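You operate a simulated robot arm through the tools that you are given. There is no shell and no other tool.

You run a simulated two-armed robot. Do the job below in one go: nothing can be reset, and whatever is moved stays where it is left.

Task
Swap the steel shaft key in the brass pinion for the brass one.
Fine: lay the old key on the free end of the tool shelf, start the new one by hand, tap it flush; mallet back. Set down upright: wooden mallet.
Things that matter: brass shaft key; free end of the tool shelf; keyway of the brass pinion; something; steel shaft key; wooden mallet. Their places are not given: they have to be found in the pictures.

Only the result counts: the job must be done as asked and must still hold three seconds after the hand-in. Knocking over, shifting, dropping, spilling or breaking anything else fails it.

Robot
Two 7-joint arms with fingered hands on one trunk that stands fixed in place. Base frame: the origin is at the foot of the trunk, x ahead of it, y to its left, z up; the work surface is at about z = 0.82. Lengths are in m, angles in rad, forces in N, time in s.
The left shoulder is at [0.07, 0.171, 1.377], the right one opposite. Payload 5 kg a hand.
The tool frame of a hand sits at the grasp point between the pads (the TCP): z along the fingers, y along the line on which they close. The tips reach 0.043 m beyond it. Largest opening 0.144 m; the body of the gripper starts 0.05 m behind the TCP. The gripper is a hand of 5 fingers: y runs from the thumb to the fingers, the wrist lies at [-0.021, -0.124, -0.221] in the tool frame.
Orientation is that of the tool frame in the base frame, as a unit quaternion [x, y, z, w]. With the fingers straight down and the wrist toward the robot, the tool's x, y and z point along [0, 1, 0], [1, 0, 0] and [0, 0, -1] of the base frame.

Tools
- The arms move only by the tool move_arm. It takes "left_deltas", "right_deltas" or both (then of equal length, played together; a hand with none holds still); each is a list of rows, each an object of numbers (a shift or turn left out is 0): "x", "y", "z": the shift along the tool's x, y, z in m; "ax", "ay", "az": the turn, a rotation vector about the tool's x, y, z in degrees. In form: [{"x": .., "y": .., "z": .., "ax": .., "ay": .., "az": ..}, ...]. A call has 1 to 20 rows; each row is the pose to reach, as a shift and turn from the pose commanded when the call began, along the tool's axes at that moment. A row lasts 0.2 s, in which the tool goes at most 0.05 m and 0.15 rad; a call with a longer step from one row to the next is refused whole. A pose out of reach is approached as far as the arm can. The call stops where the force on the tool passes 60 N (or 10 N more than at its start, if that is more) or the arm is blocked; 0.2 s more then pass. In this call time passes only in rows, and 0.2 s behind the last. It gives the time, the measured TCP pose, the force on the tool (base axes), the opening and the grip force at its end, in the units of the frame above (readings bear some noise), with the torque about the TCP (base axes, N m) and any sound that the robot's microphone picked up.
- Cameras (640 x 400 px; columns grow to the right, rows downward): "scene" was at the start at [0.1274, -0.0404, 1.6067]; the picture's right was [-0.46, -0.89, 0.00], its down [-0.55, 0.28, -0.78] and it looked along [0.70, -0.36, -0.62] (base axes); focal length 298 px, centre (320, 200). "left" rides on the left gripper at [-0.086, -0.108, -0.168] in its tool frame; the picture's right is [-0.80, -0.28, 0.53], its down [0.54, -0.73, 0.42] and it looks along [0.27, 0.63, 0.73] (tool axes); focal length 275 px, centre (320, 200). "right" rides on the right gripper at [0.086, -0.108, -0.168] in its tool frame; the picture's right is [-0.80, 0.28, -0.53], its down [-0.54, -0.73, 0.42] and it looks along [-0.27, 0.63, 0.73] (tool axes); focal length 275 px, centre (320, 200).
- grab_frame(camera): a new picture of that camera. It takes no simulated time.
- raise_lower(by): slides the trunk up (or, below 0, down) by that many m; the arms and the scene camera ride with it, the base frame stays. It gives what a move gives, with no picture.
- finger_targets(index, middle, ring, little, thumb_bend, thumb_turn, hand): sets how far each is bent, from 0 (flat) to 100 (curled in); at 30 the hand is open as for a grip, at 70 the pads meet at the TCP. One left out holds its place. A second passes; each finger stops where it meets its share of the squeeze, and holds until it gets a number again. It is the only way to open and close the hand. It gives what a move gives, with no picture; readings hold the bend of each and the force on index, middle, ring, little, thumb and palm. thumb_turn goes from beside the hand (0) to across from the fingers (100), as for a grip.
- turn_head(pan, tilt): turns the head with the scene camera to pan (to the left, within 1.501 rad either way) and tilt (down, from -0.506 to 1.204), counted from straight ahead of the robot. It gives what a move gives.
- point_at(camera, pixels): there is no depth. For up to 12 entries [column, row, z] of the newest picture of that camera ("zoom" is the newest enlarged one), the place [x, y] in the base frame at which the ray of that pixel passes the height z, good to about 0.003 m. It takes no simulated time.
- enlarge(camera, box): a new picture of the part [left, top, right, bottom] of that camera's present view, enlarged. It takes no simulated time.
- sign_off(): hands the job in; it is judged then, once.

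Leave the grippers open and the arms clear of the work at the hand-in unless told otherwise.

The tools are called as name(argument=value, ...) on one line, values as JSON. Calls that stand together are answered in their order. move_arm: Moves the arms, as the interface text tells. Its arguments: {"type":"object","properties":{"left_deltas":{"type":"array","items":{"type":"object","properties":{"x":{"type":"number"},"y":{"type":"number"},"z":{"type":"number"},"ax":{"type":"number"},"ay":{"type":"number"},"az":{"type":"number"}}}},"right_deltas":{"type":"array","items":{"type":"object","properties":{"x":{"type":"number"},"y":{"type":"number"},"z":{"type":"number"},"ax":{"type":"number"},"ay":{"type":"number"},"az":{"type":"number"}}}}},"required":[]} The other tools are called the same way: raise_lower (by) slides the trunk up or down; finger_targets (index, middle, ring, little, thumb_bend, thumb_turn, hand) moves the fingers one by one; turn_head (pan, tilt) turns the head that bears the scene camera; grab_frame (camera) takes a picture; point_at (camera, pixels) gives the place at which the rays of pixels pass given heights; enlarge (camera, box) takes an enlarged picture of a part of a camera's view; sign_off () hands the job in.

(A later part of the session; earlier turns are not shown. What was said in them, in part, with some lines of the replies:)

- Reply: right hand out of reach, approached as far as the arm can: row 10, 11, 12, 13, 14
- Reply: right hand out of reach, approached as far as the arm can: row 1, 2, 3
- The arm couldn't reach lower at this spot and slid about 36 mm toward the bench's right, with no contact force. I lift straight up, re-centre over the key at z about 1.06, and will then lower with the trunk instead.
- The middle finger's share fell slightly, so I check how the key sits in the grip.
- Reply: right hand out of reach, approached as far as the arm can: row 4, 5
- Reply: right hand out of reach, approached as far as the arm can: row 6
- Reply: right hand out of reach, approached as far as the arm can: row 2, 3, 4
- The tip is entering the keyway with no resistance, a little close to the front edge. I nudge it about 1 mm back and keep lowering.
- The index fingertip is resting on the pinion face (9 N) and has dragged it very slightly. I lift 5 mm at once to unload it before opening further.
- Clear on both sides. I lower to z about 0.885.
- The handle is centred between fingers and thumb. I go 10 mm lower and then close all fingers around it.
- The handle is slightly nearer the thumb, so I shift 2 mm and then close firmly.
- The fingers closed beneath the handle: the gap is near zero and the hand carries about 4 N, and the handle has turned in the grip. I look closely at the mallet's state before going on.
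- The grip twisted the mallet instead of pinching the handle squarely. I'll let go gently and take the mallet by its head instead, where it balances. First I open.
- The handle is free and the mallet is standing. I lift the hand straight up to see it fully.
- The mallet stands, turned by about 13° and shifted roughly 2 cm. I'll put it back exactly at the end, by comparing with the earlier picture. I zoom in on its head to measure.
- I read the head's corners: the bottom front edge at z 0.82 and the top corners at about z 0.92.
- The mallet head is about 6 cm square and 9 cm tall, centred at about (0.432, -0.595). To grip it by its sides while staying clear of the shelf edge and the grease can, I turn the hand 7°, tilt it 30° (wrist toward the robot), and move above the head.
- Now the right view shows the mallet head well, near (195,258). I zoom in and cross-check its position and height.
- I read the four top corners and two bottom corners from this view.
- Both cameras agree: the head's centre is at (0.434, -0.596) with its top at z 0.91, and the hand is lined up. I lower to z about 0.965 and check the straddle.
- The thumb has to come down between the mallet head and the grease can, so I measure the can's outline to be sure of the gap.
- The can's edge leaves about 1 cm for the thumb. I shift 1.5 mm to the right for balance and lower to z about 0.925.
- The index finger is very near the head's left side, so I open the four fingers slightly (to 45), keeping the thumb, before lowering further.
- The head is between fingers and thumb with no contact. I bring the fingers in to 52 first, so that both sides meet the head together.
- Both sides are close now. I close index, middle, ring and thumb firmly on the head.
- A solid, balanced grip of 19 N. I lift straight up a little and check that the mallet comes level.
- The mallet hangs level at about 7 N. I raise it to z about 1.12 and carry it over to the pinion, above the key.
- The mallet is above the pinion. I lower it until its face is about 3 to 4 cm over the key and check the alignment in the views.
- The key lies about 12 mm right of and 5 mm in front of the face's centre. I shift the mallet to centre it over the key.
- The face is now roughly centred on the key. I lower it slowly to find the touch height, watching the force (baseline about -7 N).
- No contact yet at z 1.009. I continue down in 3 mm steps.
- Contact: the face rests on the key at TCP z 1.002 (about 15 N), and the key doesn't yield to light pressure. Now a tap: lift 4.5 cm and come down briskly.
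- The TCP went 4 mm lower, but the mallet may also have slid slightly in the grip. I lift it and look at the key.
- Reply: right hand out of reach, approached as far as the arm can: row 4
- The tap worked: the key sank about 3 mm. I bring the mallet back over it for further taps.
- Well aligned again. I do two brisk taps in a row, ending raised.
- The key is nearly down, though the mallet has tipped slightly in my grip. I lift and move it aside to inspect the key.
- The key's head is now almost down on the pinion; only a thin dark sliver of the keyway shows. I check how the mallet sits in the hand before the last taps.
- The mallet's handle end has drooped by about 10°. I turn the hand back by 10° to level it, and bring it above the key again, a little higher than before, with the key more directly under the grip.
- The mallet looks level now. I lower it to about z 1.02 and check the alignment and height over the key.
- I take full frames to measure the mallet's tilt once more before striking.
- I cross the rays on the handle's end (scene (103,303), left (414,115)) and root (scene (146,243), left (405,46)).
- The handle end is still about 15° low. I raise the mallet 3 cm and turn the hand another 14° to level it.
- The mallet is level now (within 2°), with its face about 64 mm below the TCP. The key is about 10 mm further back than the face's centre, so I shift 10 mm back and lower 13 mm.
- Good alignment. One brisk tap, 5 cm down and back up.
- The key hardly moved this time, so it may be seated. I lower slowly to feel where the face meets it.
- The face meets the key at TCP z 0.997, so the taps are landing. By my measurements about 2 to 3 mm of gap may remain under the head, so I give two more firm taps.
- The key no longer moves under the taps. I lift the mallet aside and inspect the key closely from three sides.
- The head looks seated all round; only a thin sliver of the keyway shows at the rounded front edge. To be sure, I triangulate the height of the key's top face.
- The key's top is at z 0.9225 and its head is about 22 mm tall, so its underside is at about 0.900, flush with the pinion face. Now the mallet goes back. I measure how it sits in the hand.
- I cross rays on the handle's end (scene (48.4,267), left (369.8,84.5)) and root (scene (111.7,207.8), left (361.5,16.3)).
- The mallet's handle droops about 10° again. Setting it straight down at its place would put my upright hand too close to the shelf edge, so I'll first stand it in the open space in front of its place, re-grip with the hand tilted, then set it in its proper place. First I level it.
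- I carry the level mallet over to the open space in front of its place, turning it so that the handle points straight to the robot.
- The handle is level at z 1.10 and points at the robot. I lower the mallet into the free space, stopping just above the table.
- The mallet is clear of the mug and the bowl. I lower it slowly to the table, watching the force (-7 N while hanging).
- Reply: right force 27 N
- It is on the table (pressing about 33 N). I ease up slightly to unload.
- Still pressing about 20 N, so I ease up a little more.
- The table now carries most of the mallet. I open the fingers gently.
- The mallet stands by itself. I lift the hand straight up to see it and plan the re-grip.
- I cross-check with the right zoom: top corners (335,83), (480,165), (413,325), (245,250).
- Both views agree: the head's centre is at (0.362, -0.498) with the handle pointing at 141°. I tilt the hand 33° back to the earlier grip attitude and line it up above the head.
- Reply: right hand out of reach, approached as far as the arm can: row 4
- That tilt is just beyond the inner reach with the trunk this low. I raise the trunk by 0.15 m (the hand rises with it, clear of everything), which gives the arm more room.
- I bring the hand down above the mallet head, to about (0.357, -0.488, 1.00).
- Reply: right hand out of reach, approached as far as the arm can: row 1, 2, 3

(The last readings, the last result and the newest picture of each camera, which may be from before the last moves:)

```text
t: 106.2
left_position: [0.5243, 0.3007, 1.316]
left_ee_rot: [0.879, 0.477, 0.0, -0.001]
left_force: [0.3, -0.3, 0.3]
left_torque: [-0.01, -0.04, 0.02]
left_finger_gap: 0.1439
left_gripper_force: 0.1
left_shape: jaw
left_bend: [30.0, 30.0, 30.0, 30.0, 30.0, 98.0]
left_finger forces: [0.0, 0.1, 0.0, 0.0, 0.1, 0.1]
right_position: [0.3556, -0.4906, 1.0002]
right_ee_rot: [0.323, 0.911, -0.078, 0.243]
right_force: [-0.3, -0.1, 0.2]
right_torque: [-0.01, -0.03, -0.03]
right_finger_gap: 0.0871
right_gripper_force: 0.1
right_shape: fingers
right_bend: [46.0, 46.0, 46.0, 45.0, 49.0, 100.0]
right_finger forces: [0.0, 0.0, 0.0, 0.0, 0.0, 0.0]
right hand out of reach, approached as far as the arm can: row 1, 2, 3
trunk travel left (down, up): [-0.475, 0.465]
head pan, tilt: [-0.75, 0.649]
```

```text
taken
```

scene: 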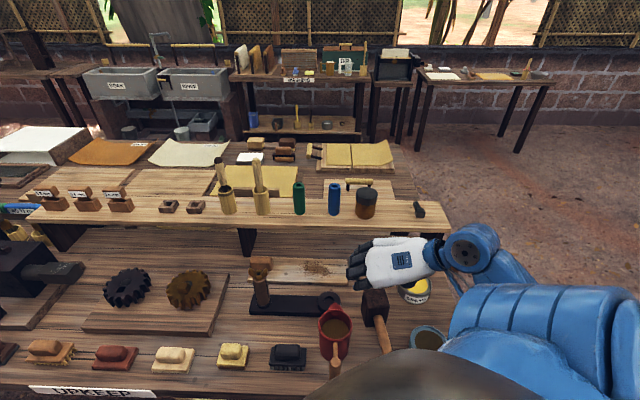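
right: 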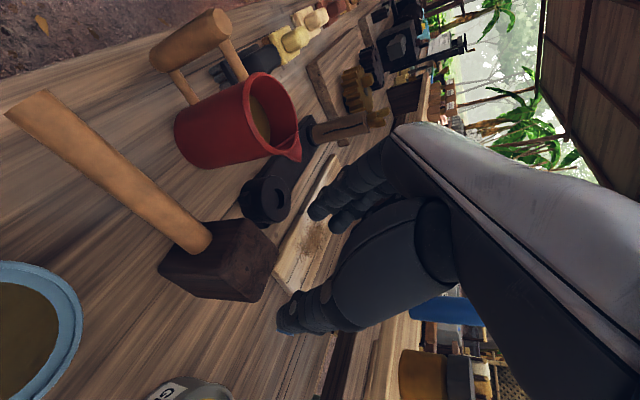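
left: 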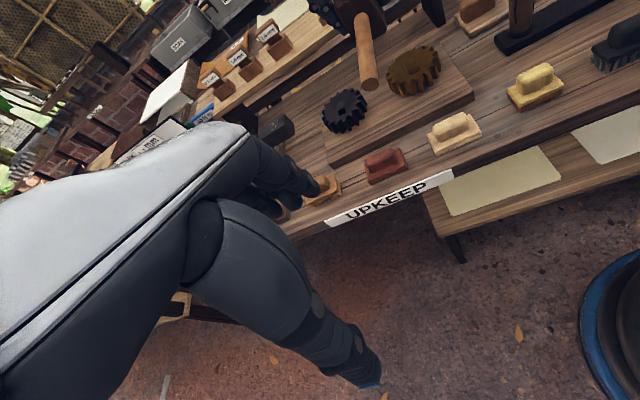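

The hand is over the head. I lower to z about 0.93 and check the straddle.

move_arm(right_deltas=[{"x": 0.0187, "y": 0.0014, "z": 0.0297}, {"x": 0.0352, "y": 0.0016, "z": 0.0597}])

enlarge(camera="scene", box=[320, 230, 432, 330])

enlarge(camera="right", box=[130, 170, 350, 360])

```text
t: 106.8
left_position: [0.5261, 0.3007, 1.316]
left_ee_rot: [0.879, 0.477, 0.0, -0.001]
left_force: [0.0, -0.4, -0.1]
left_torque: [0.03, -0.03, 0.0]
left_finger_gap: 0.1437
left_gripper_force: 0.1
left_shape: jaw
left_bend: [30.0, 30.0, 30.0, 30.0, 30.0, 98.0]
left_finger forces: [0.0, 0.1, 0.1, 0.0, 0.0, 0.1]
right_position: [0.3561, -0.4878, 0.93]
right_ee_rot: [0.323, 0.912, -0.077, 0.242]
right_force: [0.3, -0.6, -0.7]
right_torque: [-0.01, 0.0, 0.01]
right_finger_gap: 0.0872
right_gripper_force: 0.1
right_shape: fingers
right_bend: [46.0, 46.0, 46.0, 45.0, 49.0, 100.0]
right_finger forces: [0.0, 0.1, 0.1, 0.0, 0.0, 0.0]
trunk travel left (down, up): [-0.475, 0.465]
head pan, tilt: [-0.75, 0.649]
```

```text
4.00 times, centred on (376, 280) of scene
```

zoom: 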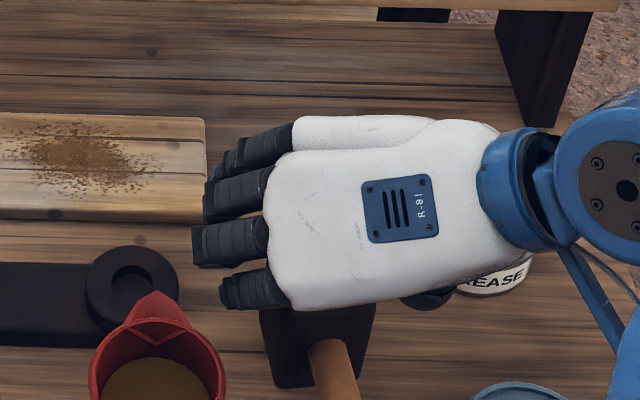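

```text
2.11 times, centred on (240, 265) of right
```

zoom: 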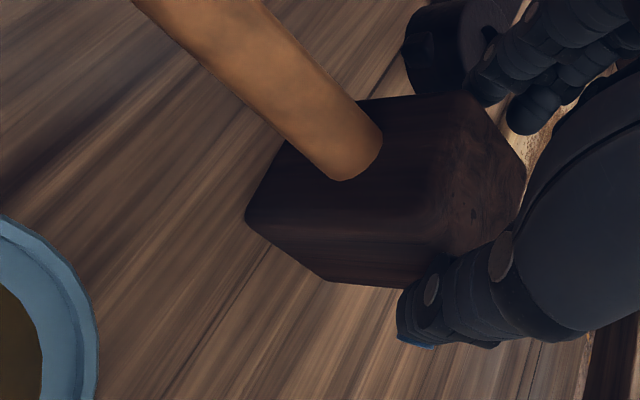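

The head is between thumb and fingers. I lower the last 4.4 cm.

move_arm(right_deltas=[{"x": 0.0108, "y": -0.0003, "z": 0.0192}, {"x": 0.0216, "y": -0.0007, "z": 0.0384}])

enlarge(camera="scene", box=[320, 230, 432, 330])

enlarge(camera="right", box=[180, 160, 400, 350])

```text
t: 107.4
left_position: [0.525, 0.3, 1.3163]
left_ee_rot: [0.879, 0.477, 0.0, -0.001]
left_force: [-0.2, -0.6, 0.1]
left_torque: [0.03, -0.01, 0.02]
left_finger_gap: 0.144
left_gripper_force: 0.0
left_shape: jaw
left_bend: [30.0, 30.0, 30.0, 30.0, 30.0, 98.0]
left_finger forces: [0.1, 0.0, 0.0, 0.0, 0.0, 0.0]
right_position: [0.3561, -0.489, 0.8858]
right_ee_rot: [0.324, 0.911, -0.077, 0.243]
right_force: [0.5, -0.2, -0.2]
right_torque: [-0.01, -0.01, 0.01]
right_finger_gap: 0.0876
right_gripper_force: 0.1
right_shape: fingers
right_bend: [46.0, 46.0, 46.0, 45.0, 49.0, 100.0]
right_finger forces: [0.0, 0.0, 0.0, 0.0, 0.2, 0.0]
trunk travel left (down, up): [-0.475, 0.465]
head pan, tilt: [-0.75, 0.649]
```

```text
4.00 times, centred on (376, 280) of scene
```

zoom: 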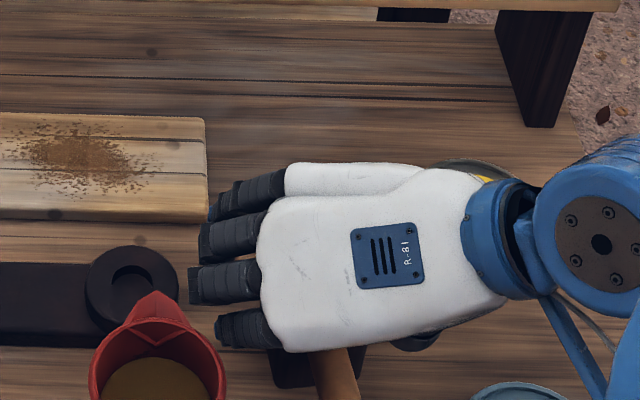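

```text
2.11 times, centred on (290, 255) of right
```

zoom: 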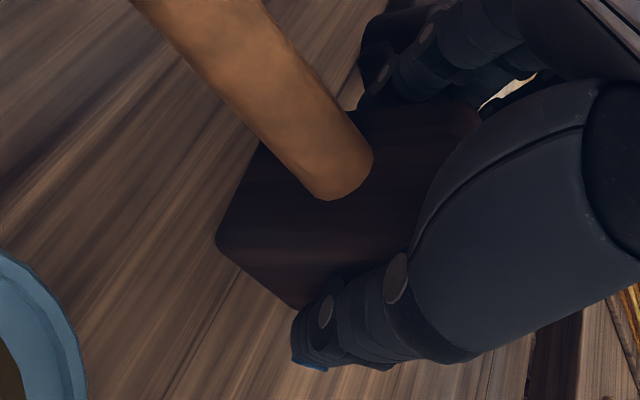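

No contact. I bring the fingers in to 52, then grip.

finger_targets(hand="right", index=52, middle=52, ring=50)

finger_targets(hand="right", index=75, middle=75, thumb_bend=75)

enlarge(camera="right", box=[180, 160, 400, 350])

enlarge(camera="scene", box=[320, 230, 432, 330])

```text
t: 108.4
left_position: [0.5246, 0.3009, 1.3166]
left_ee_rot: [0.879, 0.477, 0.0, 0.0]
left_force: [-1.0, -0.2, 0.6]
left_torque: [-0.02, 0.0, 0.02]
left_finger_gap: 0.1437
left_gripper_force: 0.2
left_shape: jaw
left_bend: [30.0, 30.0, 30.0, 30.0, 30.0, 98.0]
left_finger forces: [0.1, 0.0, 0.0, 0.0, 0.1, 0.0]
right_position: [0.357, -0.488, 0.886]
right_ee_rot: [0.323, 0.912, -0.078, 0.242]
right_force: [-0.3, -0.6, 0.2]
right_torque: [-0.02, -0.02, 0.0]
right_finger_gap: 0.0775
right_gripper_force: 0.1
right_shape: fingers
right_bend: [52.0, 52.0, 50.0, 45.0, 49.0, 100.0]
right_finger forces: [0.0, 0.0, 0.0, 0.0, 0.1, 0.1]
trunk travel left (down, up): [-0.475, 0.465]
head pan, tilt: [-0.75, 0.649]
```

```text
t: 109.4
left_position: [0.525, 0.3006, 1.3157]
left_ee_rot: [0.879, 0.477, 0.0, 0.0]
left_force: [-0.2, -1.0, 0.9]
left_torque: [0.04, -0.01, 0.01]
left_finger_gap: 0.1438
left_gripper_force: 0.0
left_shape: jaw
left_bend: [30.0, 30.0, 30.0, 30.0, 30.0, 98.0]
left_finger forces: [0.0, 0.0, 0.0, 0.0, 0.1, 0.0]
right_position: [0.3568, -0.4889, 0.8871]
right_ee_rot: [0.323, 0.912, -0.077, 0.243]
right_force: [-1.9, -1.6, 2.7]
right_torque: [0.0, -0.18, -0.04]
right_finger_gap: 0.063
right_gripper_force: 20.7
right_shape: fingers
right_bend: [57.0, 58.0, 50.0, 45.0, 55.0, 100.0]
right_finger forces: [9.6, 9.8, 0.0, 0.0, 21.8, 0.0]
trunk travel left (down, up): [-0.475, 0.465]
head pan, tilt: [-0.75, 0.649]
```

```text
2.11 times, centred on (290, 255) of right
```

zoom: 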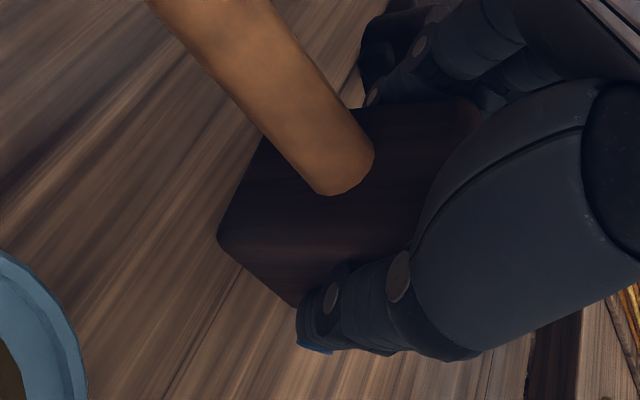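

```text
4.00 times, centred on (376, 280) of scene
```

zoom: 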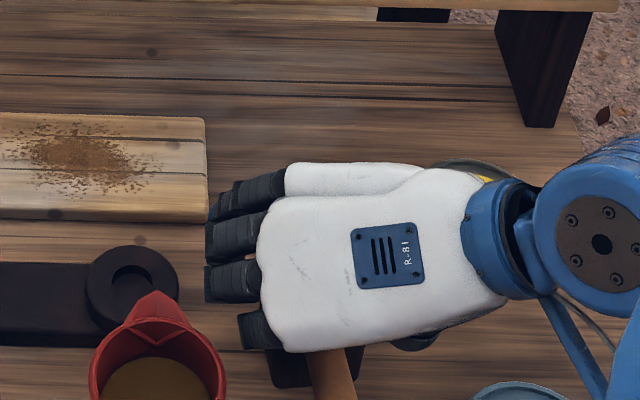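

A firm 20 N grip again. I lift 3 cm, turn by 5.6° and move back to the mallet's original place, head centre about (0.4535, -0.5805), still 3 cm above the table.

move_arm(right_deltas=[{"x": -0.0074, "y": 0.0003, "z": -0.0131}, {"x": -0.0172, "y": 0.0006, "z": -0.0305}, {"x": -0.044, "y": -0.0015, "z": -0.0154, "ax": 0.69, "ay": -0.02, "az": 1.22}, {"x": -0.0709, "y": -0.0034, "z": -0.0003, "ax": 1.38, "ay": -0.05, "az": 2.44}, {"x": -0.0978, "y": -0.0054, "z": 0.0148, "ax": 2.06, "ay": -0.07, "az": 3.66}, {"x": -0.1247, "y": -0.0074, "z": 0.03, "ax": 2.75, "ay": -0.09, "az": 4.88}])

grab_frame(camera="scene")

enlarge(camera="scene", box=[330, 240, 430, 340])

grab_frame(camera="right")

```text
t: 110.8
left_position: [0.5276, 0.2992, 1.3155]
left_ee_rot: [0.879, 0.476, 0.0, -0.001]
left_force: [0.4, -0.1, -0.4]
left_torque: [0.02, 0.04, 0.01]
left_finger_gap: 0.1435
left_gripper_force: 0.0
left_shape: jaw
left_bend: [30.0, 30.0, 30.0, 30.0, 30.0, 98.0]
left_finger forces: [0.1, 0.0, 0.0, 0.0, 0.0, 0.0]
right_position: [0.4494, -0.5718, 0.9196]
right_ee_rot: [0.367, 0.895, -0.088, 0.237]
right_force: [0.6, -0.5, -6.4]
right_torque: [0.03, -0.04, 0.03]
right_finger_gap: 0.0631
right_gripper_force: 18.9
right_shape: fingers
right_bend: [56.0, 58.0, 50.0, 45.0, 56.0, 100.0]
right_finger forces: [9.4, 10.0, 0.0, 0.1, 19.4, 0.0]
trunk travel left (down, up): [-0.475, 0.465]
head pan, tilt: [-0.75, 0.649]
```

```text
taken
```

scene: 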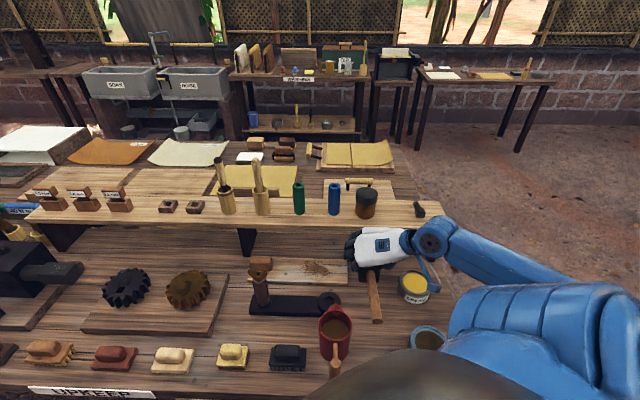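

```text
4.00 times, centred on (380, 290) of scene
```

zoom: 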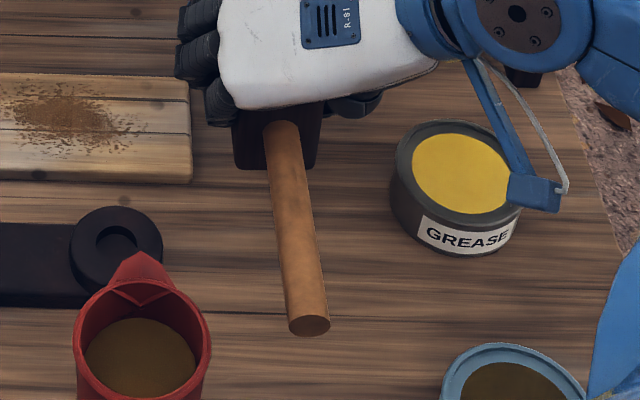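

```text
taken
```

right: 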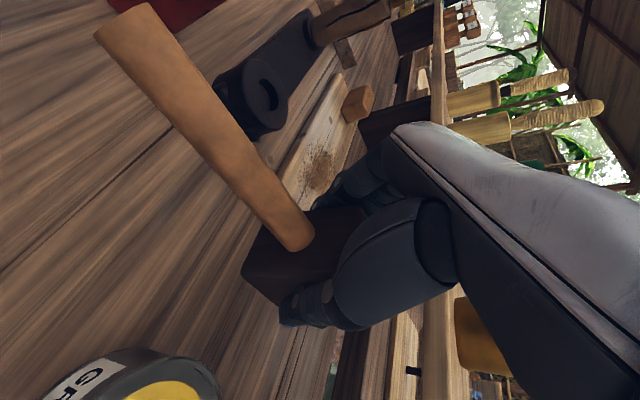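

The picture matches the original view: after lowering 33 mm the handle's end and the head's edge will fall within about 3 mm of where they were. I lower gently, first 28 mm.

move_arm(right_deltas=[{"x": 0.0059, "y": -0.0002, "z": 0.0105}, {"x": 0.0108, "y": -0.0004, "z": 0.0192}, {"x": 0.0137, "y": -0.0005, "z": 0.0244}])

enlarge(camera="scene", box=[330, 240, 430, 340])

enlarge(camera="right", box=[200, 120, 400, 340])

```text
t: 111.6
left_position: [0.5248, 0.3005, 1.3165]
left_ee_rot: [0.879, 0.477, -0.001, 0.001]
left_force: [1.0, -0.4, 0.9]
left_torque: [-0.01, 0.0, -0.04]
left_finger_gap: 0.1437
left_gripper_force: 0.0
left_shape: jaw
left_bend: [30.0, 30.0, 30.0, 30.0, 30.0, 98.0]
left_finger forces: [0.1, 0.0, 0.0, 0.1, 0.1, 0.1]
right_position: [0.4489, -0.5711, 0.8954]
right_ee_rot: [0.367, 0.895, -0.089, 0.237]
right_force: [-1.6, 0.7, -6.6]
right_torque: [-0.01, -0.06, -0.04]
right_finger_gap: 0.0629
right_gripper_force: 19.8
right_shape: fingers
right_bend: [56.0, 58.0, 50.0, 45.0, 56.0, 100.0]
right_finger forces: [9.4, 10.1, 0.0, 0.0, 19.2, 0.1]
trunk travel left (down, up): [-0.475, 0.465]
head pan, tilt: [-0.75, 0.649]
```

```text
4.00 times, centred on (380, 290) of scene
```

zoom: 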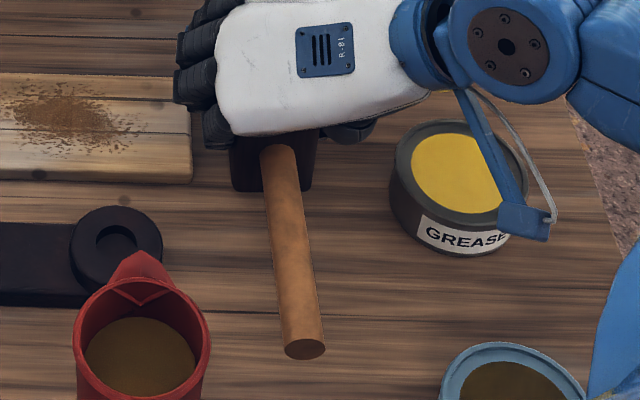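

```text
1.82 times, centred on (300, 230) of right
```

zoom: 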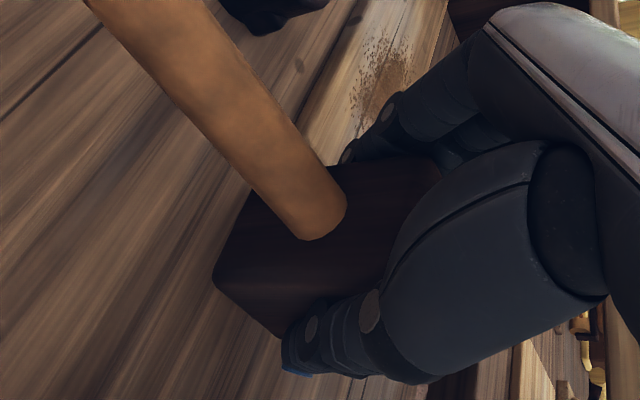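

Nearly down and in place. I lower in 3 mm steps until it touches.

move_arm(right_deltas=[{"x": 0.0015, "z": 0.0026}, {"x": 0.0029, "z": 0.0052}])

```text
t: 112.2
left_position: [0.5241, 0.2998, 1.3164]
left_ee_rot: [0.879, 0.478, 0.0, -0.001]
left_force: [0.2, -0.5, -0.7]
left_torque: [0.01, -0.01, -0.01]
left_finger_gap: 0.1437
left_gripper_force: 0.0
left_shape: jaw
left_bend: [30.0, 30.0, 30.0, 30.0, 30.0, 98.0]
left_finger forces: [0.1, 0.1, 0.0, 0.1, 0.0, 0.0]
right_position: [0.4494, -0.5709, 0.8881]
right_ee_rot: [0.367, 0.895, -0.088, 0.238]
right_force: [0.7, 0.3, -6.5]
right_torque: [0.03, -0.07, -0.02]
right_finger_gap: 0.0628
right_gripper_force: 19.1
right_shape: fingers
right_bend: [56.0, 58.0, 50.0, 45.0, 56.0, 100.0]
right_finger forces: [9.5, 9.9, 0.0, 0.1, 19.2, 0.1]
trunk travel left (down, up): [-0.475, 0.465]
head pan, tilt: [-0.75, 0.649]
```

Not touching yet at 0.888. I lower 2 mm more at a time.

move_arm(right_deltas=[{"x": 0.001, "z": 0.0017}, {"x": 0.0015, "z": 0.0026}])

```text
t: 112.8
left_position: [0.5237, 0.3006, 1.3161]
left_ee_rot: [0.879, 0.477, 0.0, 0.0]
left_force: [0.5, -0.3, 0.3]
left_torque: [-0.01, 0.0, 0.0]
left_finger_gap: 0.1434
left_gripper_force: 0.0
left_shape: jaw
left_bend: [30.0, 30.0, 30.0, 30.0, 30.0, 98.0]
left_finger forces: [0.0, 0.1, 0.0, 0.1, 0.0, 0.0]
right_position: [0.4485, -0.57, 0.8856]
right_ee_rot: [0.368, 0.894, -0.089, 0.239]
right_force: [-1.8, -2.0, 7.0]
right_torque: [-0.07, -0.28, -0.03]
right_finger_gap: 0.0631
right_gripper_force: 20.7
right_shape: fingers
right_bend: [56.0, 58.0, 50.0, 45.0, 56.0, 100.0]
right_finger forces: [9.5, 9.7, 0.1, 0.0, 22.2, 0.0]
trunk travel left (down, up): [-0.475, 0.465]
head pan, tilt: [-0.75, 0.649]
```

It touches the table (about 13 N). I ease up 1 mm and open just a little: thumb first, fingers only slightly, since the sawdust board is near.

move_arm(right_deltas=[{"x": -0.0005, "z": -0.0009}])

finger_targets(hand="right", index=54, middle=54, thumb_bend=51)

enlarge(camera="scene", box=[330, 240, 430, 340])

enlarge(camera="right", box=[200, 120, 400, 340])

```text
t: 113.2
left_position: [0.524, 0.3006, 1.316]
left_ee_rot: [0.879, 0.477, 0.0, 0.0]
left_force: [0.1, 0.5, 0.3]
left_torque: [0.03, 0.01, 0.0]
left_finger_gap: 0.1438
left_gripper_force: 0.1
left_shape: jaw
left_bend: [30.0, 30.0, 30.0, 30.0, 30.0, 98.0]
left_finger forces: [0.1, 0.0, 0.0, 0.1, 0.1, 0.0]
right_position: [0.4488, -0.5701, 0.8867]
right_ee_rot: [0.367, 0.894, -0.089, 0.239]
right_force: [-0.6, -3.6, 4.5]
right_torque: [-0.06, -0.26, -0.03]
right_finger_gap: 0.0628
right_gripper_force: 20.9
right_shape: fingers
right_bend: [56.0, 58.0, 50.0, 45.0, 56.0, 100.0]
right_finger forces: [9.3, 9.7, 0.0, 0.0, 21.8, 0.1]
trunk travel left (down, up): [-0.475, 0.465]
head pan, tilt: [-0.75, 0.649]
```

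```text
t: 114.2
left_position: [0.5248, 0.3011, 1.3161]
left_ee_rot: [0.879, 0.477, 0.0, 0.0]
left_force: [-1.1, 0.0, 0.7]
left_torque: [0.04, 0.02, -0.03]
left_finger_gap: 0.144
left_gripper_force: 0.0
left_shape: jaw
left_bend: [30.0, 30.0, 30.0, 30.0, 30.0, 98.0]
left_finger forces: [0.1, 0.1, 0.1, 0.1, 0.0, 0.0]
right_position: [0.4483, -0.5697, 0.8862]
right_ee_rot: [0.368, 0.895, -0.089, 0.237]
right_force: [0.3, -0.4, -0.3]
right_torque: [-0.03, -0.03, 0.02]
right_finger_gap: 0.0693
right_gripper_force: 0.4
right_shape: fingers
right_bend: [54.0, 54.0, 50.0, 45.0, 51.0, 100.0]
right_finger forces: [0.1, 0.0, 0.0, 0.1, 0.3, 0.0]
trunk travel left (down, up): [-0.475, 0.465]
head pan, tilt: [-0.75, 0.649]
```

```text
4.00 times, centred on (380, 290) of scene
```

zoom: 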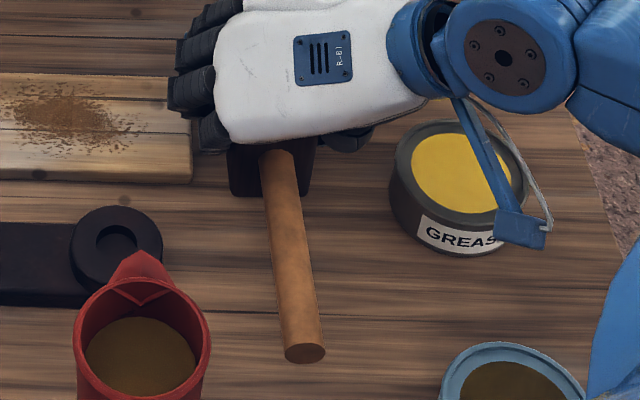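

```text
1.82 times, centred on (300, 230) of right
```

zoom: 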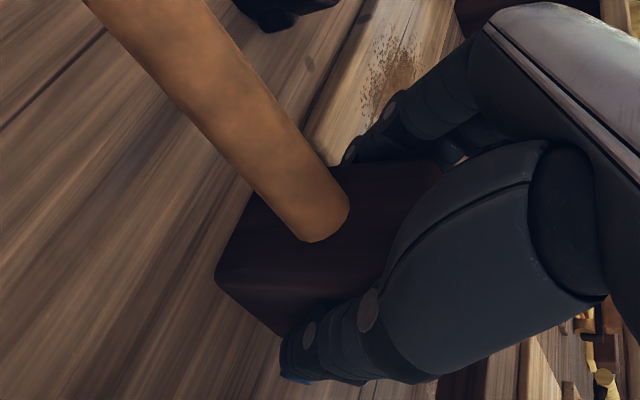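

The mallet stands exactly as in the first picture. I open a touch more and then lift the hand straight up.

finger_targets(hand="right", index=52, middle=52, thumb_bend=48)

move_arm(right_deltas=[{"x": -0.0073, "y": 0.0002, "z": -0.0131}, {"x": -0.022, "y": 0.0007, "z": -0.0392}, {"x": -0.0391, "y": 0.0013, "z": -0.0697}, {"x": -0.0611, "y": 0.002, "z": -0.1089}, {"x": -0.0831, "y": 0.0028, "z": -0.1481}])

grab_frame(camera="scene")

enlarge(camera="scene", box=[330, 240, 430, 340])

```text
t: 115.2
left_position: [0.5249, 0.3007, 1.3159]
left_ee_rot: [0.879, 0.477, 0.0, 0.0]
left_force: [1.0, 0.2, -0.1]
left_torque: [0.0, 0.01, -0.01]
left_finger_gap: 0.1436
left_gripper_force: 0.0
left_shape: jaw
left_bend: [30.0, 30.0, 30.0, 30.0, 30.0, 98.0]
left_finger forces: [0.1, 0.1, 0.1, 0.0, 0.1, 0.0]
right_position: [0.4476, -0.5696, 0.8874]
right_ee_rot: [0.367, 0.895, -0.09, 0.238]
right_force: [-0.4, -0.3, 0.5]
right_torque: [0.01, 0.0, 0.06]
right_finger_gap: 0.0777
right_gripper_force: 0.0
right_shape: fingers
right_bend: [52.0, 52.0, 50.0, 45.0, 48.0, 100.0]
right_finger forces: [0.0, 0.0, 0.0, 0.1, 0.0, 0.0]
trunk travel left (down, up): [-0.475, 0.465]
head pan, tilt: [-0.75, 0.649]
```

```text
t: 116.4
left_position: [0.5246, 0.3019, 1.3163]
left_ee_rot: [0.879, 0.477, 0.0, 0.0]
left_force: [0.1, -0.4, -0.2]
left_torque: [-0.02, -0.01, 0.02]
left_finger_gap: 0.1439
left_gripper_force: 0.0
left_shape: jaw
left_bend: [30.0, 30.0, 30.0, 30.0, 30.0, 98.0]
left_finger forces: [0.1, 0.0, 0.1, 0.0, 0.1, 0.1]
right_position: [0.4506, -0.5674, 1.0553]
right_ee_rot: [0.368, 0.895, -0.089, 0.238]
right_force: [0.5, 0.3, 0.4]
right_torque: [0.02, -0.04, 0.03]
right_finger_gap: 0.0779
right_gripper_force: 0.1
right_shape: fingers
right_bend: [52.0, 52.0, 50.0, 45.0, 48.0, 100.0]
right_finger forces: [0.0, 0.0, 0.0, 0.0, 0.0, 0.1]
trunk travel left (down, up): [-0.475, 0.465]
head pan, tilt: [-0.75, 0.649]
```

```text
taken
```

scene: 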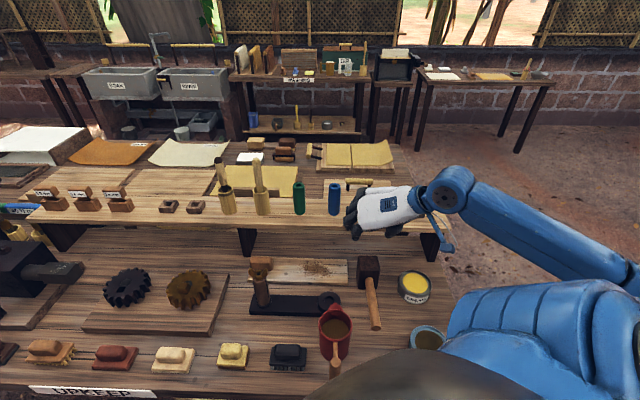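

```text
4.00 times, centred on (380, 290) of scene
```

zoom: 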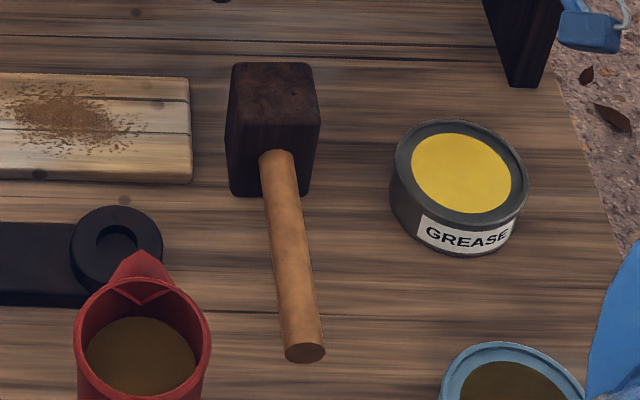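

The mallet is back upright, with pose and surroundings identical to the first picture. Now I double-check the key and the pinion from the scene and left views.

enlarge(camera="scene", box=[150, 260, 230, 310])

grab_frame(camera="left")

enlarge(camera="scene", box=[340, 180, 460, 260])

```text
8.00 times, centred on (190, 285) of scene
```

zoom: 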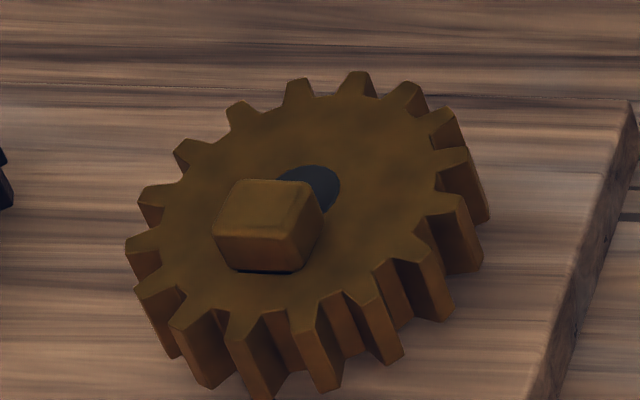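

```text
taken
```

left: 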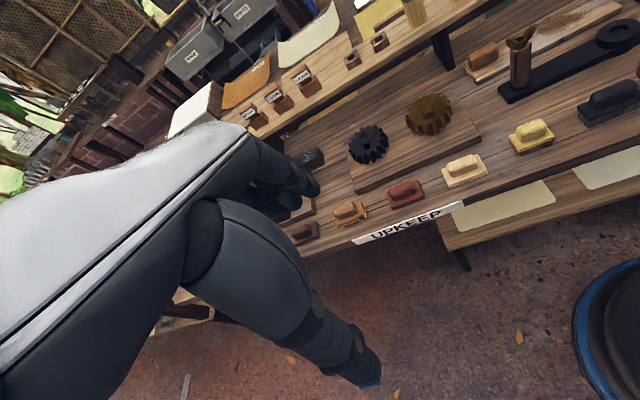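

```text
5.00 times, centred on (400, 220) of scene
```

zoom: 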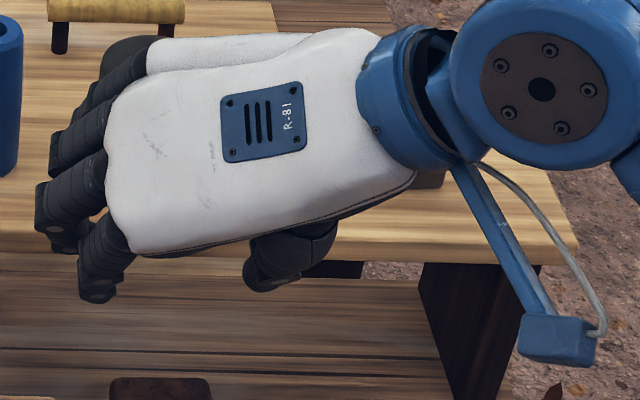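

Everything looks right, but I want to see the joint between key head and pinion from a low angle. I close the left hand's fingers and bring its camera lower, in front of the bench.

finger_targets(hand="left", index=66, middle=66, ring=66, little=66, thumb_bend=66)

move_arm(left_deltas=[{"x": -0.0278, "y": 0.018, "z": 0.0266, "ax": -4}, {"x": -0.0556, "y": 0.0361, "z": 0.0532, "ax": -8}, {"x": -0.0833, "y": 0.0541, "z": 0.0798, "ax": -12}, {"x": -0.1111, "y": 0.0722, "z": 0.1064, "ax": -16}, {"x": -0.1389, "y": 0.0902, "z": 0.133, "ax": -20}, {"x": -0.1666, "y": 0.1082, "z": 0.1596, "ax": -24}, {"x": -0.1944, "y": 0.1263, "z": 0.1862, "ax": -28}, {"x": -0.2222, "y": 0.1443, "z": 0.2128, "ax": -32}, {"x": -0.2499, "y": 0.1624, "z": 0.2394, "ax": -36}, {"x": -0.2777, "y": 0.1804, "z": 0.266, "ax": -40}])

grab_frame(camera="left")

grab_frame(camera="scene")

```text
t: 117.4
left_position: [0.5244, 0.3007, 1.3164]
left_ee_rot: [0.879, 0.477, -0.001, 0.001]
left_force: [-0.8, 0.1, 0.7]
left_torque: [-0.03, -0.02, -0.03]
left_finger_gap: 0.022
left_gripper_force: 0.1
left_shape: fingers
left_bend: [66.0, 66.0, 66.0, 66.0, 66.0, 98.0]
left_finger forces: [0.0, 0.1, 0.0, 0.0, 0.0, 0.0]
right_position: [0.4501, -0.567, 1.0548]
right_ee_rot: [0.367, 0.895, -0.089, 0.239]
right_force: [0.9, 0.3, -1.2]
right_torque: [-0.04, -0.01, -0.02]
right_finger_gap: 0.0782
right_gripper_force: 0.1
right_shape: fingers
right_bend: [52.0, 52.0, 50.0, 45.0, 48.0, 100.0]
right_finger forces: [0.1, 0.0, 0.0, 0.0, 0.1, 0.0]
trunk travel left (down, up): [-0.475, 0.465]
head pan, tilt: [-0.75, 0.649]
```

```text
t: 119.6
left_position: [0.525, -0.032, 1.0506]
left_ee_rot: [0.826, 0.447, 0.163, 0.3]
left_force: [0.9, 0.2, -0.2]
left_torque: [0.01, 0.02, 0.03]
left_finger_gap: 0.0217
left_gripper_force: 0.0
left_shape: fingers
left_bend: [66.0, 66.0, 66.0, 66.0, 66.0, 98.0]
left_finger forces: [0.0, 0.1, 0.1, 0.0, 0.0, 0.1]
left hand out of reach, approached as far as the arm can: row 3, 4, 5, 6, 7, 8
right_position: [0.4498, -0.5691, 1.0541]
right_ee_rot: [0.368, 0.894, -0.088, 0.239]
right_force: [-0.3, -0.4, -0.5]
right_torque: [0.03, -0.03, 0.01]
right_finger_gap: 0.0777
right_gripper_force: 0.0
right_shape: fingers
right_bend: [52.0, 52.0, 50.0, 45.0, 48.0, 100.0]
right_finger forces: [0.1, 0.0, 0.1, 0.0, 0.1, 0.0]
trunk travel left (down, up): [-0.475, 0.465]
head pan, tilt: [-0.75, 0.649]
```

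```text
taken
```

left: 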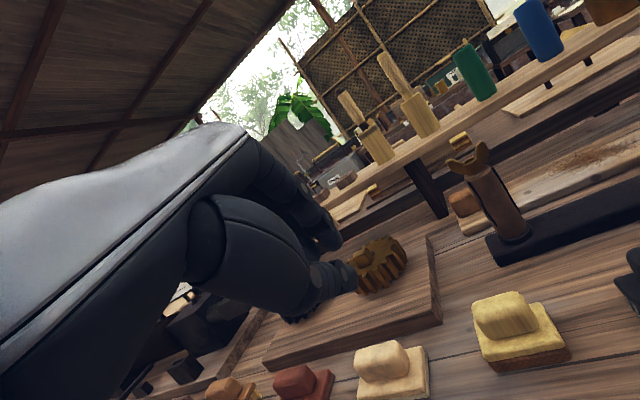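

```text
taken
```

scene: 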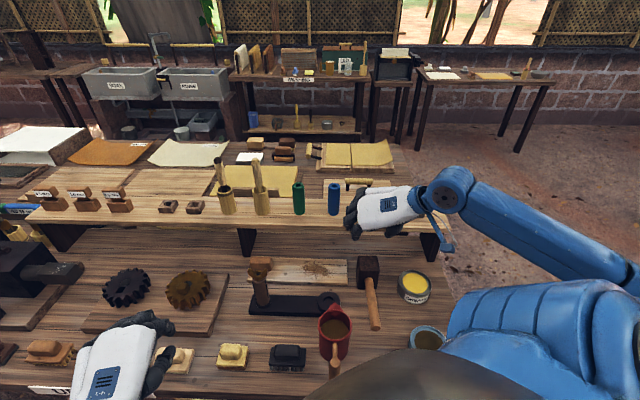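

The low view shows the pinion near (385,262). I zoom in on it.

enlarge(camera="left", box=[350, 225, 420, 305])

enlarge(camera="left", box=[362, 232, 402, 262])

```text
5.00 times, centred on (385, 265) of left
```

zoom: 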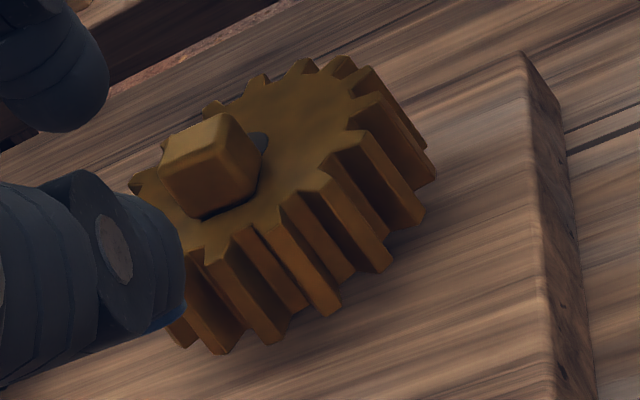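

```text
13.33 times, centred on (382, 247) of left
```

zoom: 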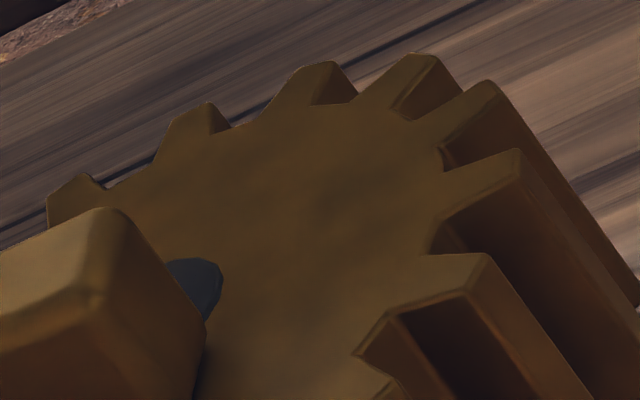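

I zoom in exactly on the foot of the key's head.

enlarge(camera="left", box=[350, 246, 378, 272])

```text
15.38 times, centred on (364, 259) of left
```

zoom: 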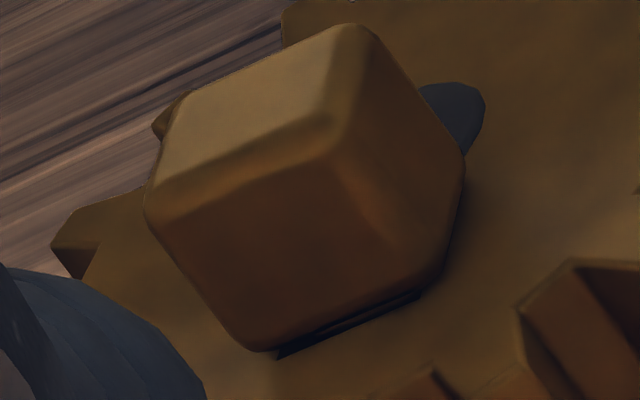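

There is a thin dark line under the front edge. I lower the left camera another 8 cm for a flatter look.

move_arm(left_deltas=[{"y": -0.0257, "z": 0.0306}, {"y": -0.0514, "z": 0.0613}])

grab_frame(camera="left")

```text
t: 120.2
left_position: [0.5245, -0.0291, 0.9727]
left_ee_rot: [0.826, 0.448, 0.163, 0.302]
left_force: [-0.7, 0.7, -0.1]
left_torque: [0.01, 0.02, 0.02]
left_finger_gap: 0.0215
left_gripper_force: 0.0
left_shape: fingers
left_bend: [66.0, 66.0, 66.0, 66.0, 66.0, 98.0]
left_finger forces: [0.1, 0.0, 0.0, 0.0, 0.0, 0.0]
right_position: [0.4486, -0.5678, 1.055]
right_ee_rot: [0.367, 0.895, -0.088, 0.238]
right_force: [-0.5, 0.0, 0.6]
right_torque: [0.01, 0.01, -0.01]
right_finger_gap: 0.0779
right_gripper_force: 0.1
right_shape: fingers
right_bend: [52.0, 52.0, 50.0, 45.0, 48.0, 100.0]
right_finger forces: [0.0, 0.1, 0.1, 0.1, 0.0, 0.0]
trunk travel left (down, up): [-0.475, 0.465]
head pan, tilt: [-0.75, 0.649]
```

```text
taken
```

left: 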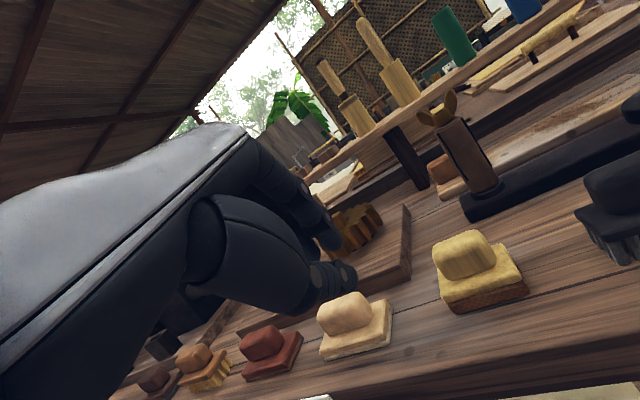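

enlarge(camera="left", box=[325, 195, 389, 259])

```text
6.25 times, centred on (357, 227) of left
```

zoom: 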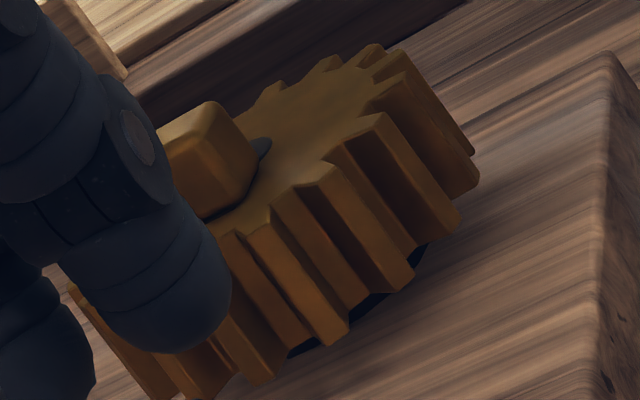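

The thumb hides part of the key, so I shift the left hand 5 cm to its side.

move_arm(left_deltas=[{"x": 0.03}, {"x": 0.06}])

grab_frame(camera="left")

enlarge(camera="left", box=[335, 195, 399, 259])

```text
t: 120.8
left_position: [0.5574, 0.0207, 0.9702]
left_ee_rot: [0.826, 0.449, 0.163, 0.299]
left_force: [-0.9, 0.9, 0.2]
left_torque: [0.02, 0.03, -0.03]
left_finger_gap: 0.0216
left_gripper_force: 0.1
left_shape: fingers
left_bend: [66.0, 66.0, 66.0, 66.0, 66.0, 98.0]
left_finger forces: [0.2, 0.1, 0.0, 0.0, 0.0, 0.0]
right_position: [0.4508, -0.5668, 1.055]
right_ee_rot: [0.367, 0.895, -0.089, 0.238]
right_force: [-0.1, 0.3, 0.6]
right_torque: [-0.04, 0.0, 0.0]
right_finger_gap: 0.0775
right_gripper_force: 0.0
right_shape: fingers
right_bend: [52.0, 52.0, 50.0, 45.0, 48.0, 100.0]
right_finger forces: [0.0, 0.0, 0.0, 0.0, 0.1, 0.0]
trunk travel left (down, up): [-0.475, 0.465]
head pan, tilt: [-0.75, 0.649]
```

```text
taken
```

left: 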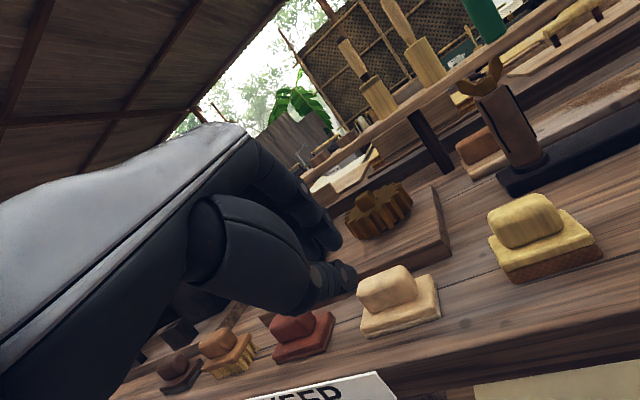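

```text
6.25 times, centred on (367, 227) of left
```

zoom: 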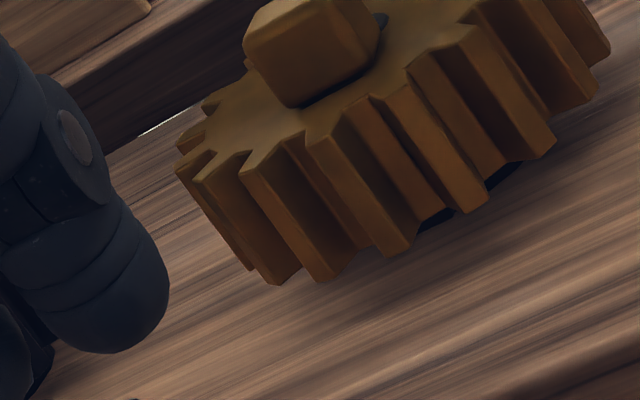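

enlarge(camera="left", box=[350, 192, 382, 216])

```text
16.00 times, centred on (366, 204) of left
```

zoom: 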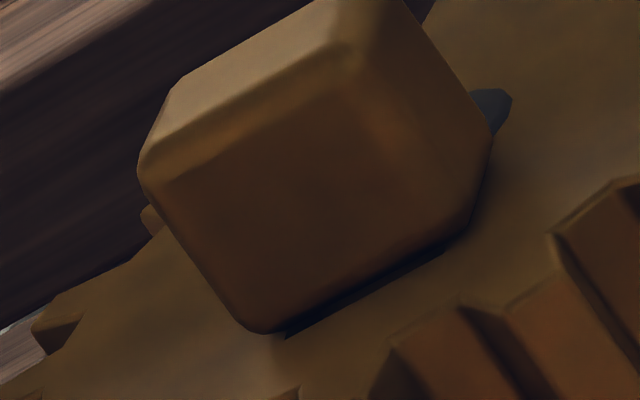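

From this flat angle the head sits on the pinion face, and the gap works out at about 1 mm or less. The line is just the keyway at the rounded edge. The key is flush. I withdraw the left hand up and back and reopen it.

move_arm(left_deltas=[{"x": 0.0193, "y": 0.0018, "z": -0.0416, "ax": 4}, {"x": 0.0387, "y": 0.0036, "z": -0.0831, "ax": 8}, {"x": 0.058, "y": 0.0055, "z": -0.1247, "ax": 12}, {"x": 0.0774, "y": 0.0073, "z": -0.1663, "ax": 16}, {"x": 0.0967, "y": 0.0091, "z": -0.2078, "ax": 20}, {"x": 0.116, "y": 0.0109, "z": -0.2494, "ax": 24}, {"x": 0.1354, "y": 0.0127, "z": -0.291, "ax": 28}, {"x": 0.1547, "y": 0.0146, "z": -0.3326, "ax": 32}, {"x": 0.1741, "y": 0.0164, "z": -0.3741, "ax": 36}, {"x": 0.1934, "y": 0.0182, "z": -0.4157, "ax": 40}])

finger_targets(hand="left", index=30, middle=30, ring=30, little=30, thumb_bend=30)

grab_frame(camera="scene")

```text
t: 123.0
left_position: [0.4462, 0.3202, 1.2997]
left_ee_rot: [0.879, 0.476, 0.0, 0.001]
left_force: [-0.1, 0.4, 0.9]
left_torque: [-0.01, -0.04, 0.04]
left_finger_gap: 0.022
left_gripper_force: 0.0
left_shape: fingers
left_bend: [66.0, 66.0, 66.0, 66.0, 66.0, 98.0]
left_finger forces: [0.0, 0.0, 0.0, 0.1, 0.1, 0.0]
left hand out of reach, approached as far as the arm can: row 3, 4, 5, 6, 7, 8, 9
right_position: [0.4481, -0.5672, 1.0573]
right_ee_rot: [0.368, 0.894, -0.088, 0.239]
right_force: [-1.3, -0.3, 0.5]
right_torque: [0.02, -0.06, 0.01]
right_finger_gap: 0.0778
right_gripper_force: 0.1
right_shape: fingers
right_bend: [52.0, 52.0, 50.0, 45.0, 48.0, 100.0]
right_finger forces: [0.1, 0.0, 0.0, 0.0, 0.0, 0.0]
trunk travel left (down, up): [-0.475, 0.465]
head pan, tilt: [-0.75, 0.649]
```

```text
t: 124.0
left_position: [0.4496, 0.3211, 1.2985]
left_ee_rot: [0.879, 0.477, 0.0, 0.001]
left_force: [0.2, -0.2, -0.1]
left_torque: [-0.02, 0.02, 0.0]
left_finger_gap: 0.1491
left_gripper_force: 0.1
left_shape: fingers
left_bend: [30.0, 30.0, 30.0, 30.0, 30.0, 98.0]
left_finger forces: [0.0, 0.1, 0.1, 0.0, 0.1, 0.0]
right_position: [0.4498, -0.567, 1.0548]
right_ee_rot: [0.367, 0.895, -0.089, 0.238]
right_force: [-0.6, 0.0, -0.6]
right_torque: [0.0, -0.02, -0.01]
right_finger_gap: 0.0778
right_gripper_force: 0.0
right_shape: fingers
right_bend: [52.0, 52.0, 50.0, 45.0, 48.0, 100.0]
right_finger forces: [0.0, 0.1, 0.0, 0.1, 0.0, 0.1]
trunk travel left (down, up): [-0.475, 0.465]
head pan, tilt: [-0.75, 0.649]
```

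```text
taken
```

scene: 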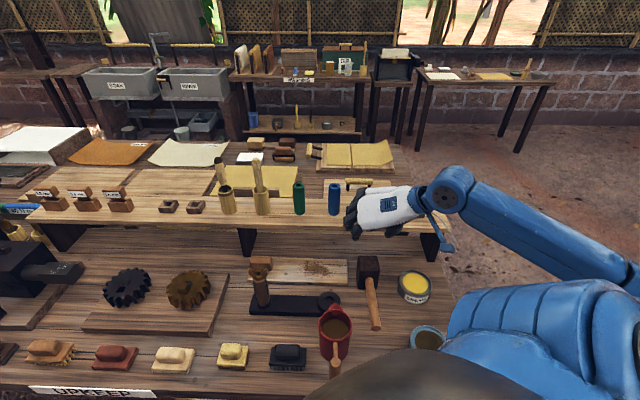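

Now I raise the right hand straight up, undoing its tilt, and open it fully, clear of the work.

move_arm(right_deltas=[{"x": -0.022, "y": 0.0007, "z": -0.0392, "ay": 4}, {"x": -0.044, "y": 0.0015, "z": -0.0784, "ay": 9}, {"x": -0.066, "y": 0.0022, "z": -0.1176, "ay": 14}, {"x": -0.088, "y": 0.003, "z": -0.1569, "ay": 19}, {"x": -0.11, "y": 0.0037, "z": -0.1961, "ay": 24}, {"x": -0.132, "y": 0.0044, "z": -0.2353, "ay": 29}])

finger_targets(hand="right", index=30, middle=30, ring=30, little=30, thumb_bend=30)

grab_frame(camera="scene")

enlarge(camera="scene", box=[340, 170, 460, 250])

enlarge(camera="scene", box=[80, 180, 320, 330])

```text
t: 125.4
left_position: [0.4499, 0.3206, 1.2986]
left_ee_rot: [0.879, 0.477, -0.001, 0.0]
left_force: [0.3, 0.3, -0.7]
left_torque: [0.0, 0.02, -0.01]
left_finger_gap: 0.1494
left_gripper_force: 0.0
left_shape: fingers
left_bend: [30.0, 30.0, 30.0, 30.0, 30.0, 98.0]
left_finger forces: [0.0, 0.0, 0.0, 0.1, 0.0, 0.1]
right_position: [0.4481, -0.5666, 1.3269]
right_ee_rot: [0.378, 0.926, 0.005, 0.005]
right_force: [0.6, 0.6, -0.2]
right_torque: [-0.01, -0.03, 0.01]
right_finger_gap: 0.0779
right_gripper_force: 0.0
right_shape: fingers
right_bend: [52.0, 52.0, 50.0, 45.0, 48.0, 100.0]
right_finger forces: [0.0, 0.1, 0.0, 0.0, 0.1, 0.0]
trunk travel left (down, up): [-0.475, 0.465]
head pan, tilt: [-0.75, 0.649]
```

```text
t: 126.4
left_position: [0.4503, 0.3215, 1.2993]
left_ee_rot: [0.879, 0.477, 0.0, 0.0]
left_force: [0.1, 0.9, -0.2]
left_torque: [0.02, 0.03, 0.01]
left_finger_gap: 0.149
left_gripper_force: 0.0
left_shape: fingers
left_bend: [30.0, 30.0, 30.0, 30.0, 30.0, 98.0]
left_finger forces: [0.0, 0.0, 0.0, 0.0, 0.0, 0.1]
right_position: [0.4472, -0.5675, 1.3258]
right_ee_rot: [0.378, 0.926, 0.007, 0.006]
right_force: [0.0, 0.2, -0.5]
right_torque: [0.03, 0.0, 0.02]
right_finger_gap: 0.1491
right_gripper_force: 0.0
right_shape: fingers
right_bend: [30.0, 30.0, 30.0, 30.0, 30.0, 98.0]
right_finger forces: [0.1, 0.0, 0.0, 0.1, 0.0, 0.0]
trunk travel left (down, up): [-0.475, 0.465]
head pan, tilt: [-0.75, 0.649]
```

```text
taken
```

scene: 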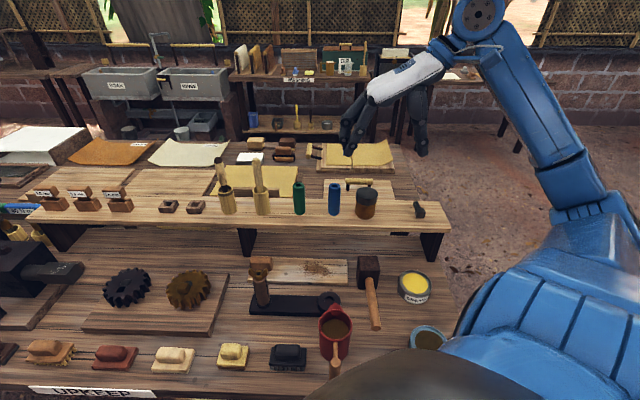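

```text
5.00 times, centred on (400, 210) of scene
```

zoom: 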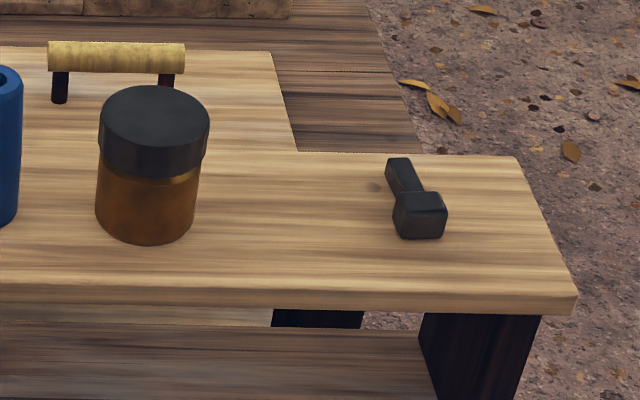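

```text
2.67 times, centred on (200, 255) of scene
```

zoom: 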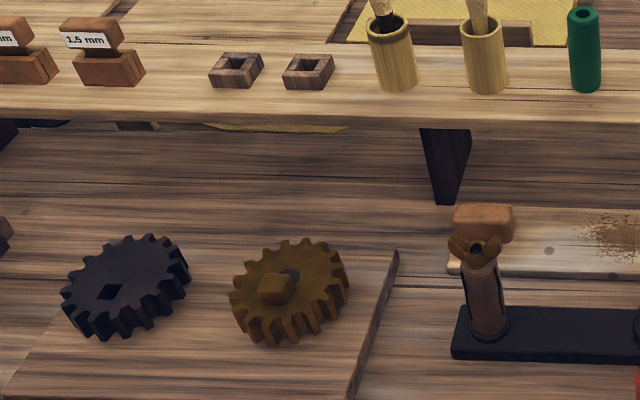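

All checks are good:
- **Steel key:** lies on the free end of the shelf.
- **Brass key:** sits flush in the brass pinion's keyway.
- **Mallet:** stands upright where it was.
- **Everything else:** unmoved.
- **Hands:** both open and clear of the work.

I hand the job in.

sign_off()

```text
The job is handed in.
```

The steel key is out of the brass pinion and the brass one is in its place. The hand-in returned no verdict, so what follows is from my own checks.

- **Steel key:** it lies on its side on the free (right-hand) end of the tool shelf, past the jar.
- **Brass key:** I started it by hand and tapped it down with the mallet. The last taps no longer moved it. A close low-angle look puts any gap under its head at about 1 mm or less; a thin dark line at the front edge is the keyway showing past the rounded corner.
- **Mallet:** it stands upright in its original place, to within a few millimetres of the first pictures. My first grip twisted it by about 13° and shifted it about 2 cm, so I gripped it by the head for the taps. I set it down once in the open space in front before returning it.
- **Everything else:** the later pictures show no other objects moved. A fingertip pressed on the pinion and the taps pushed on it; it sits within about 1–2 mm of where it started.

Both hands are open and clear of the work.
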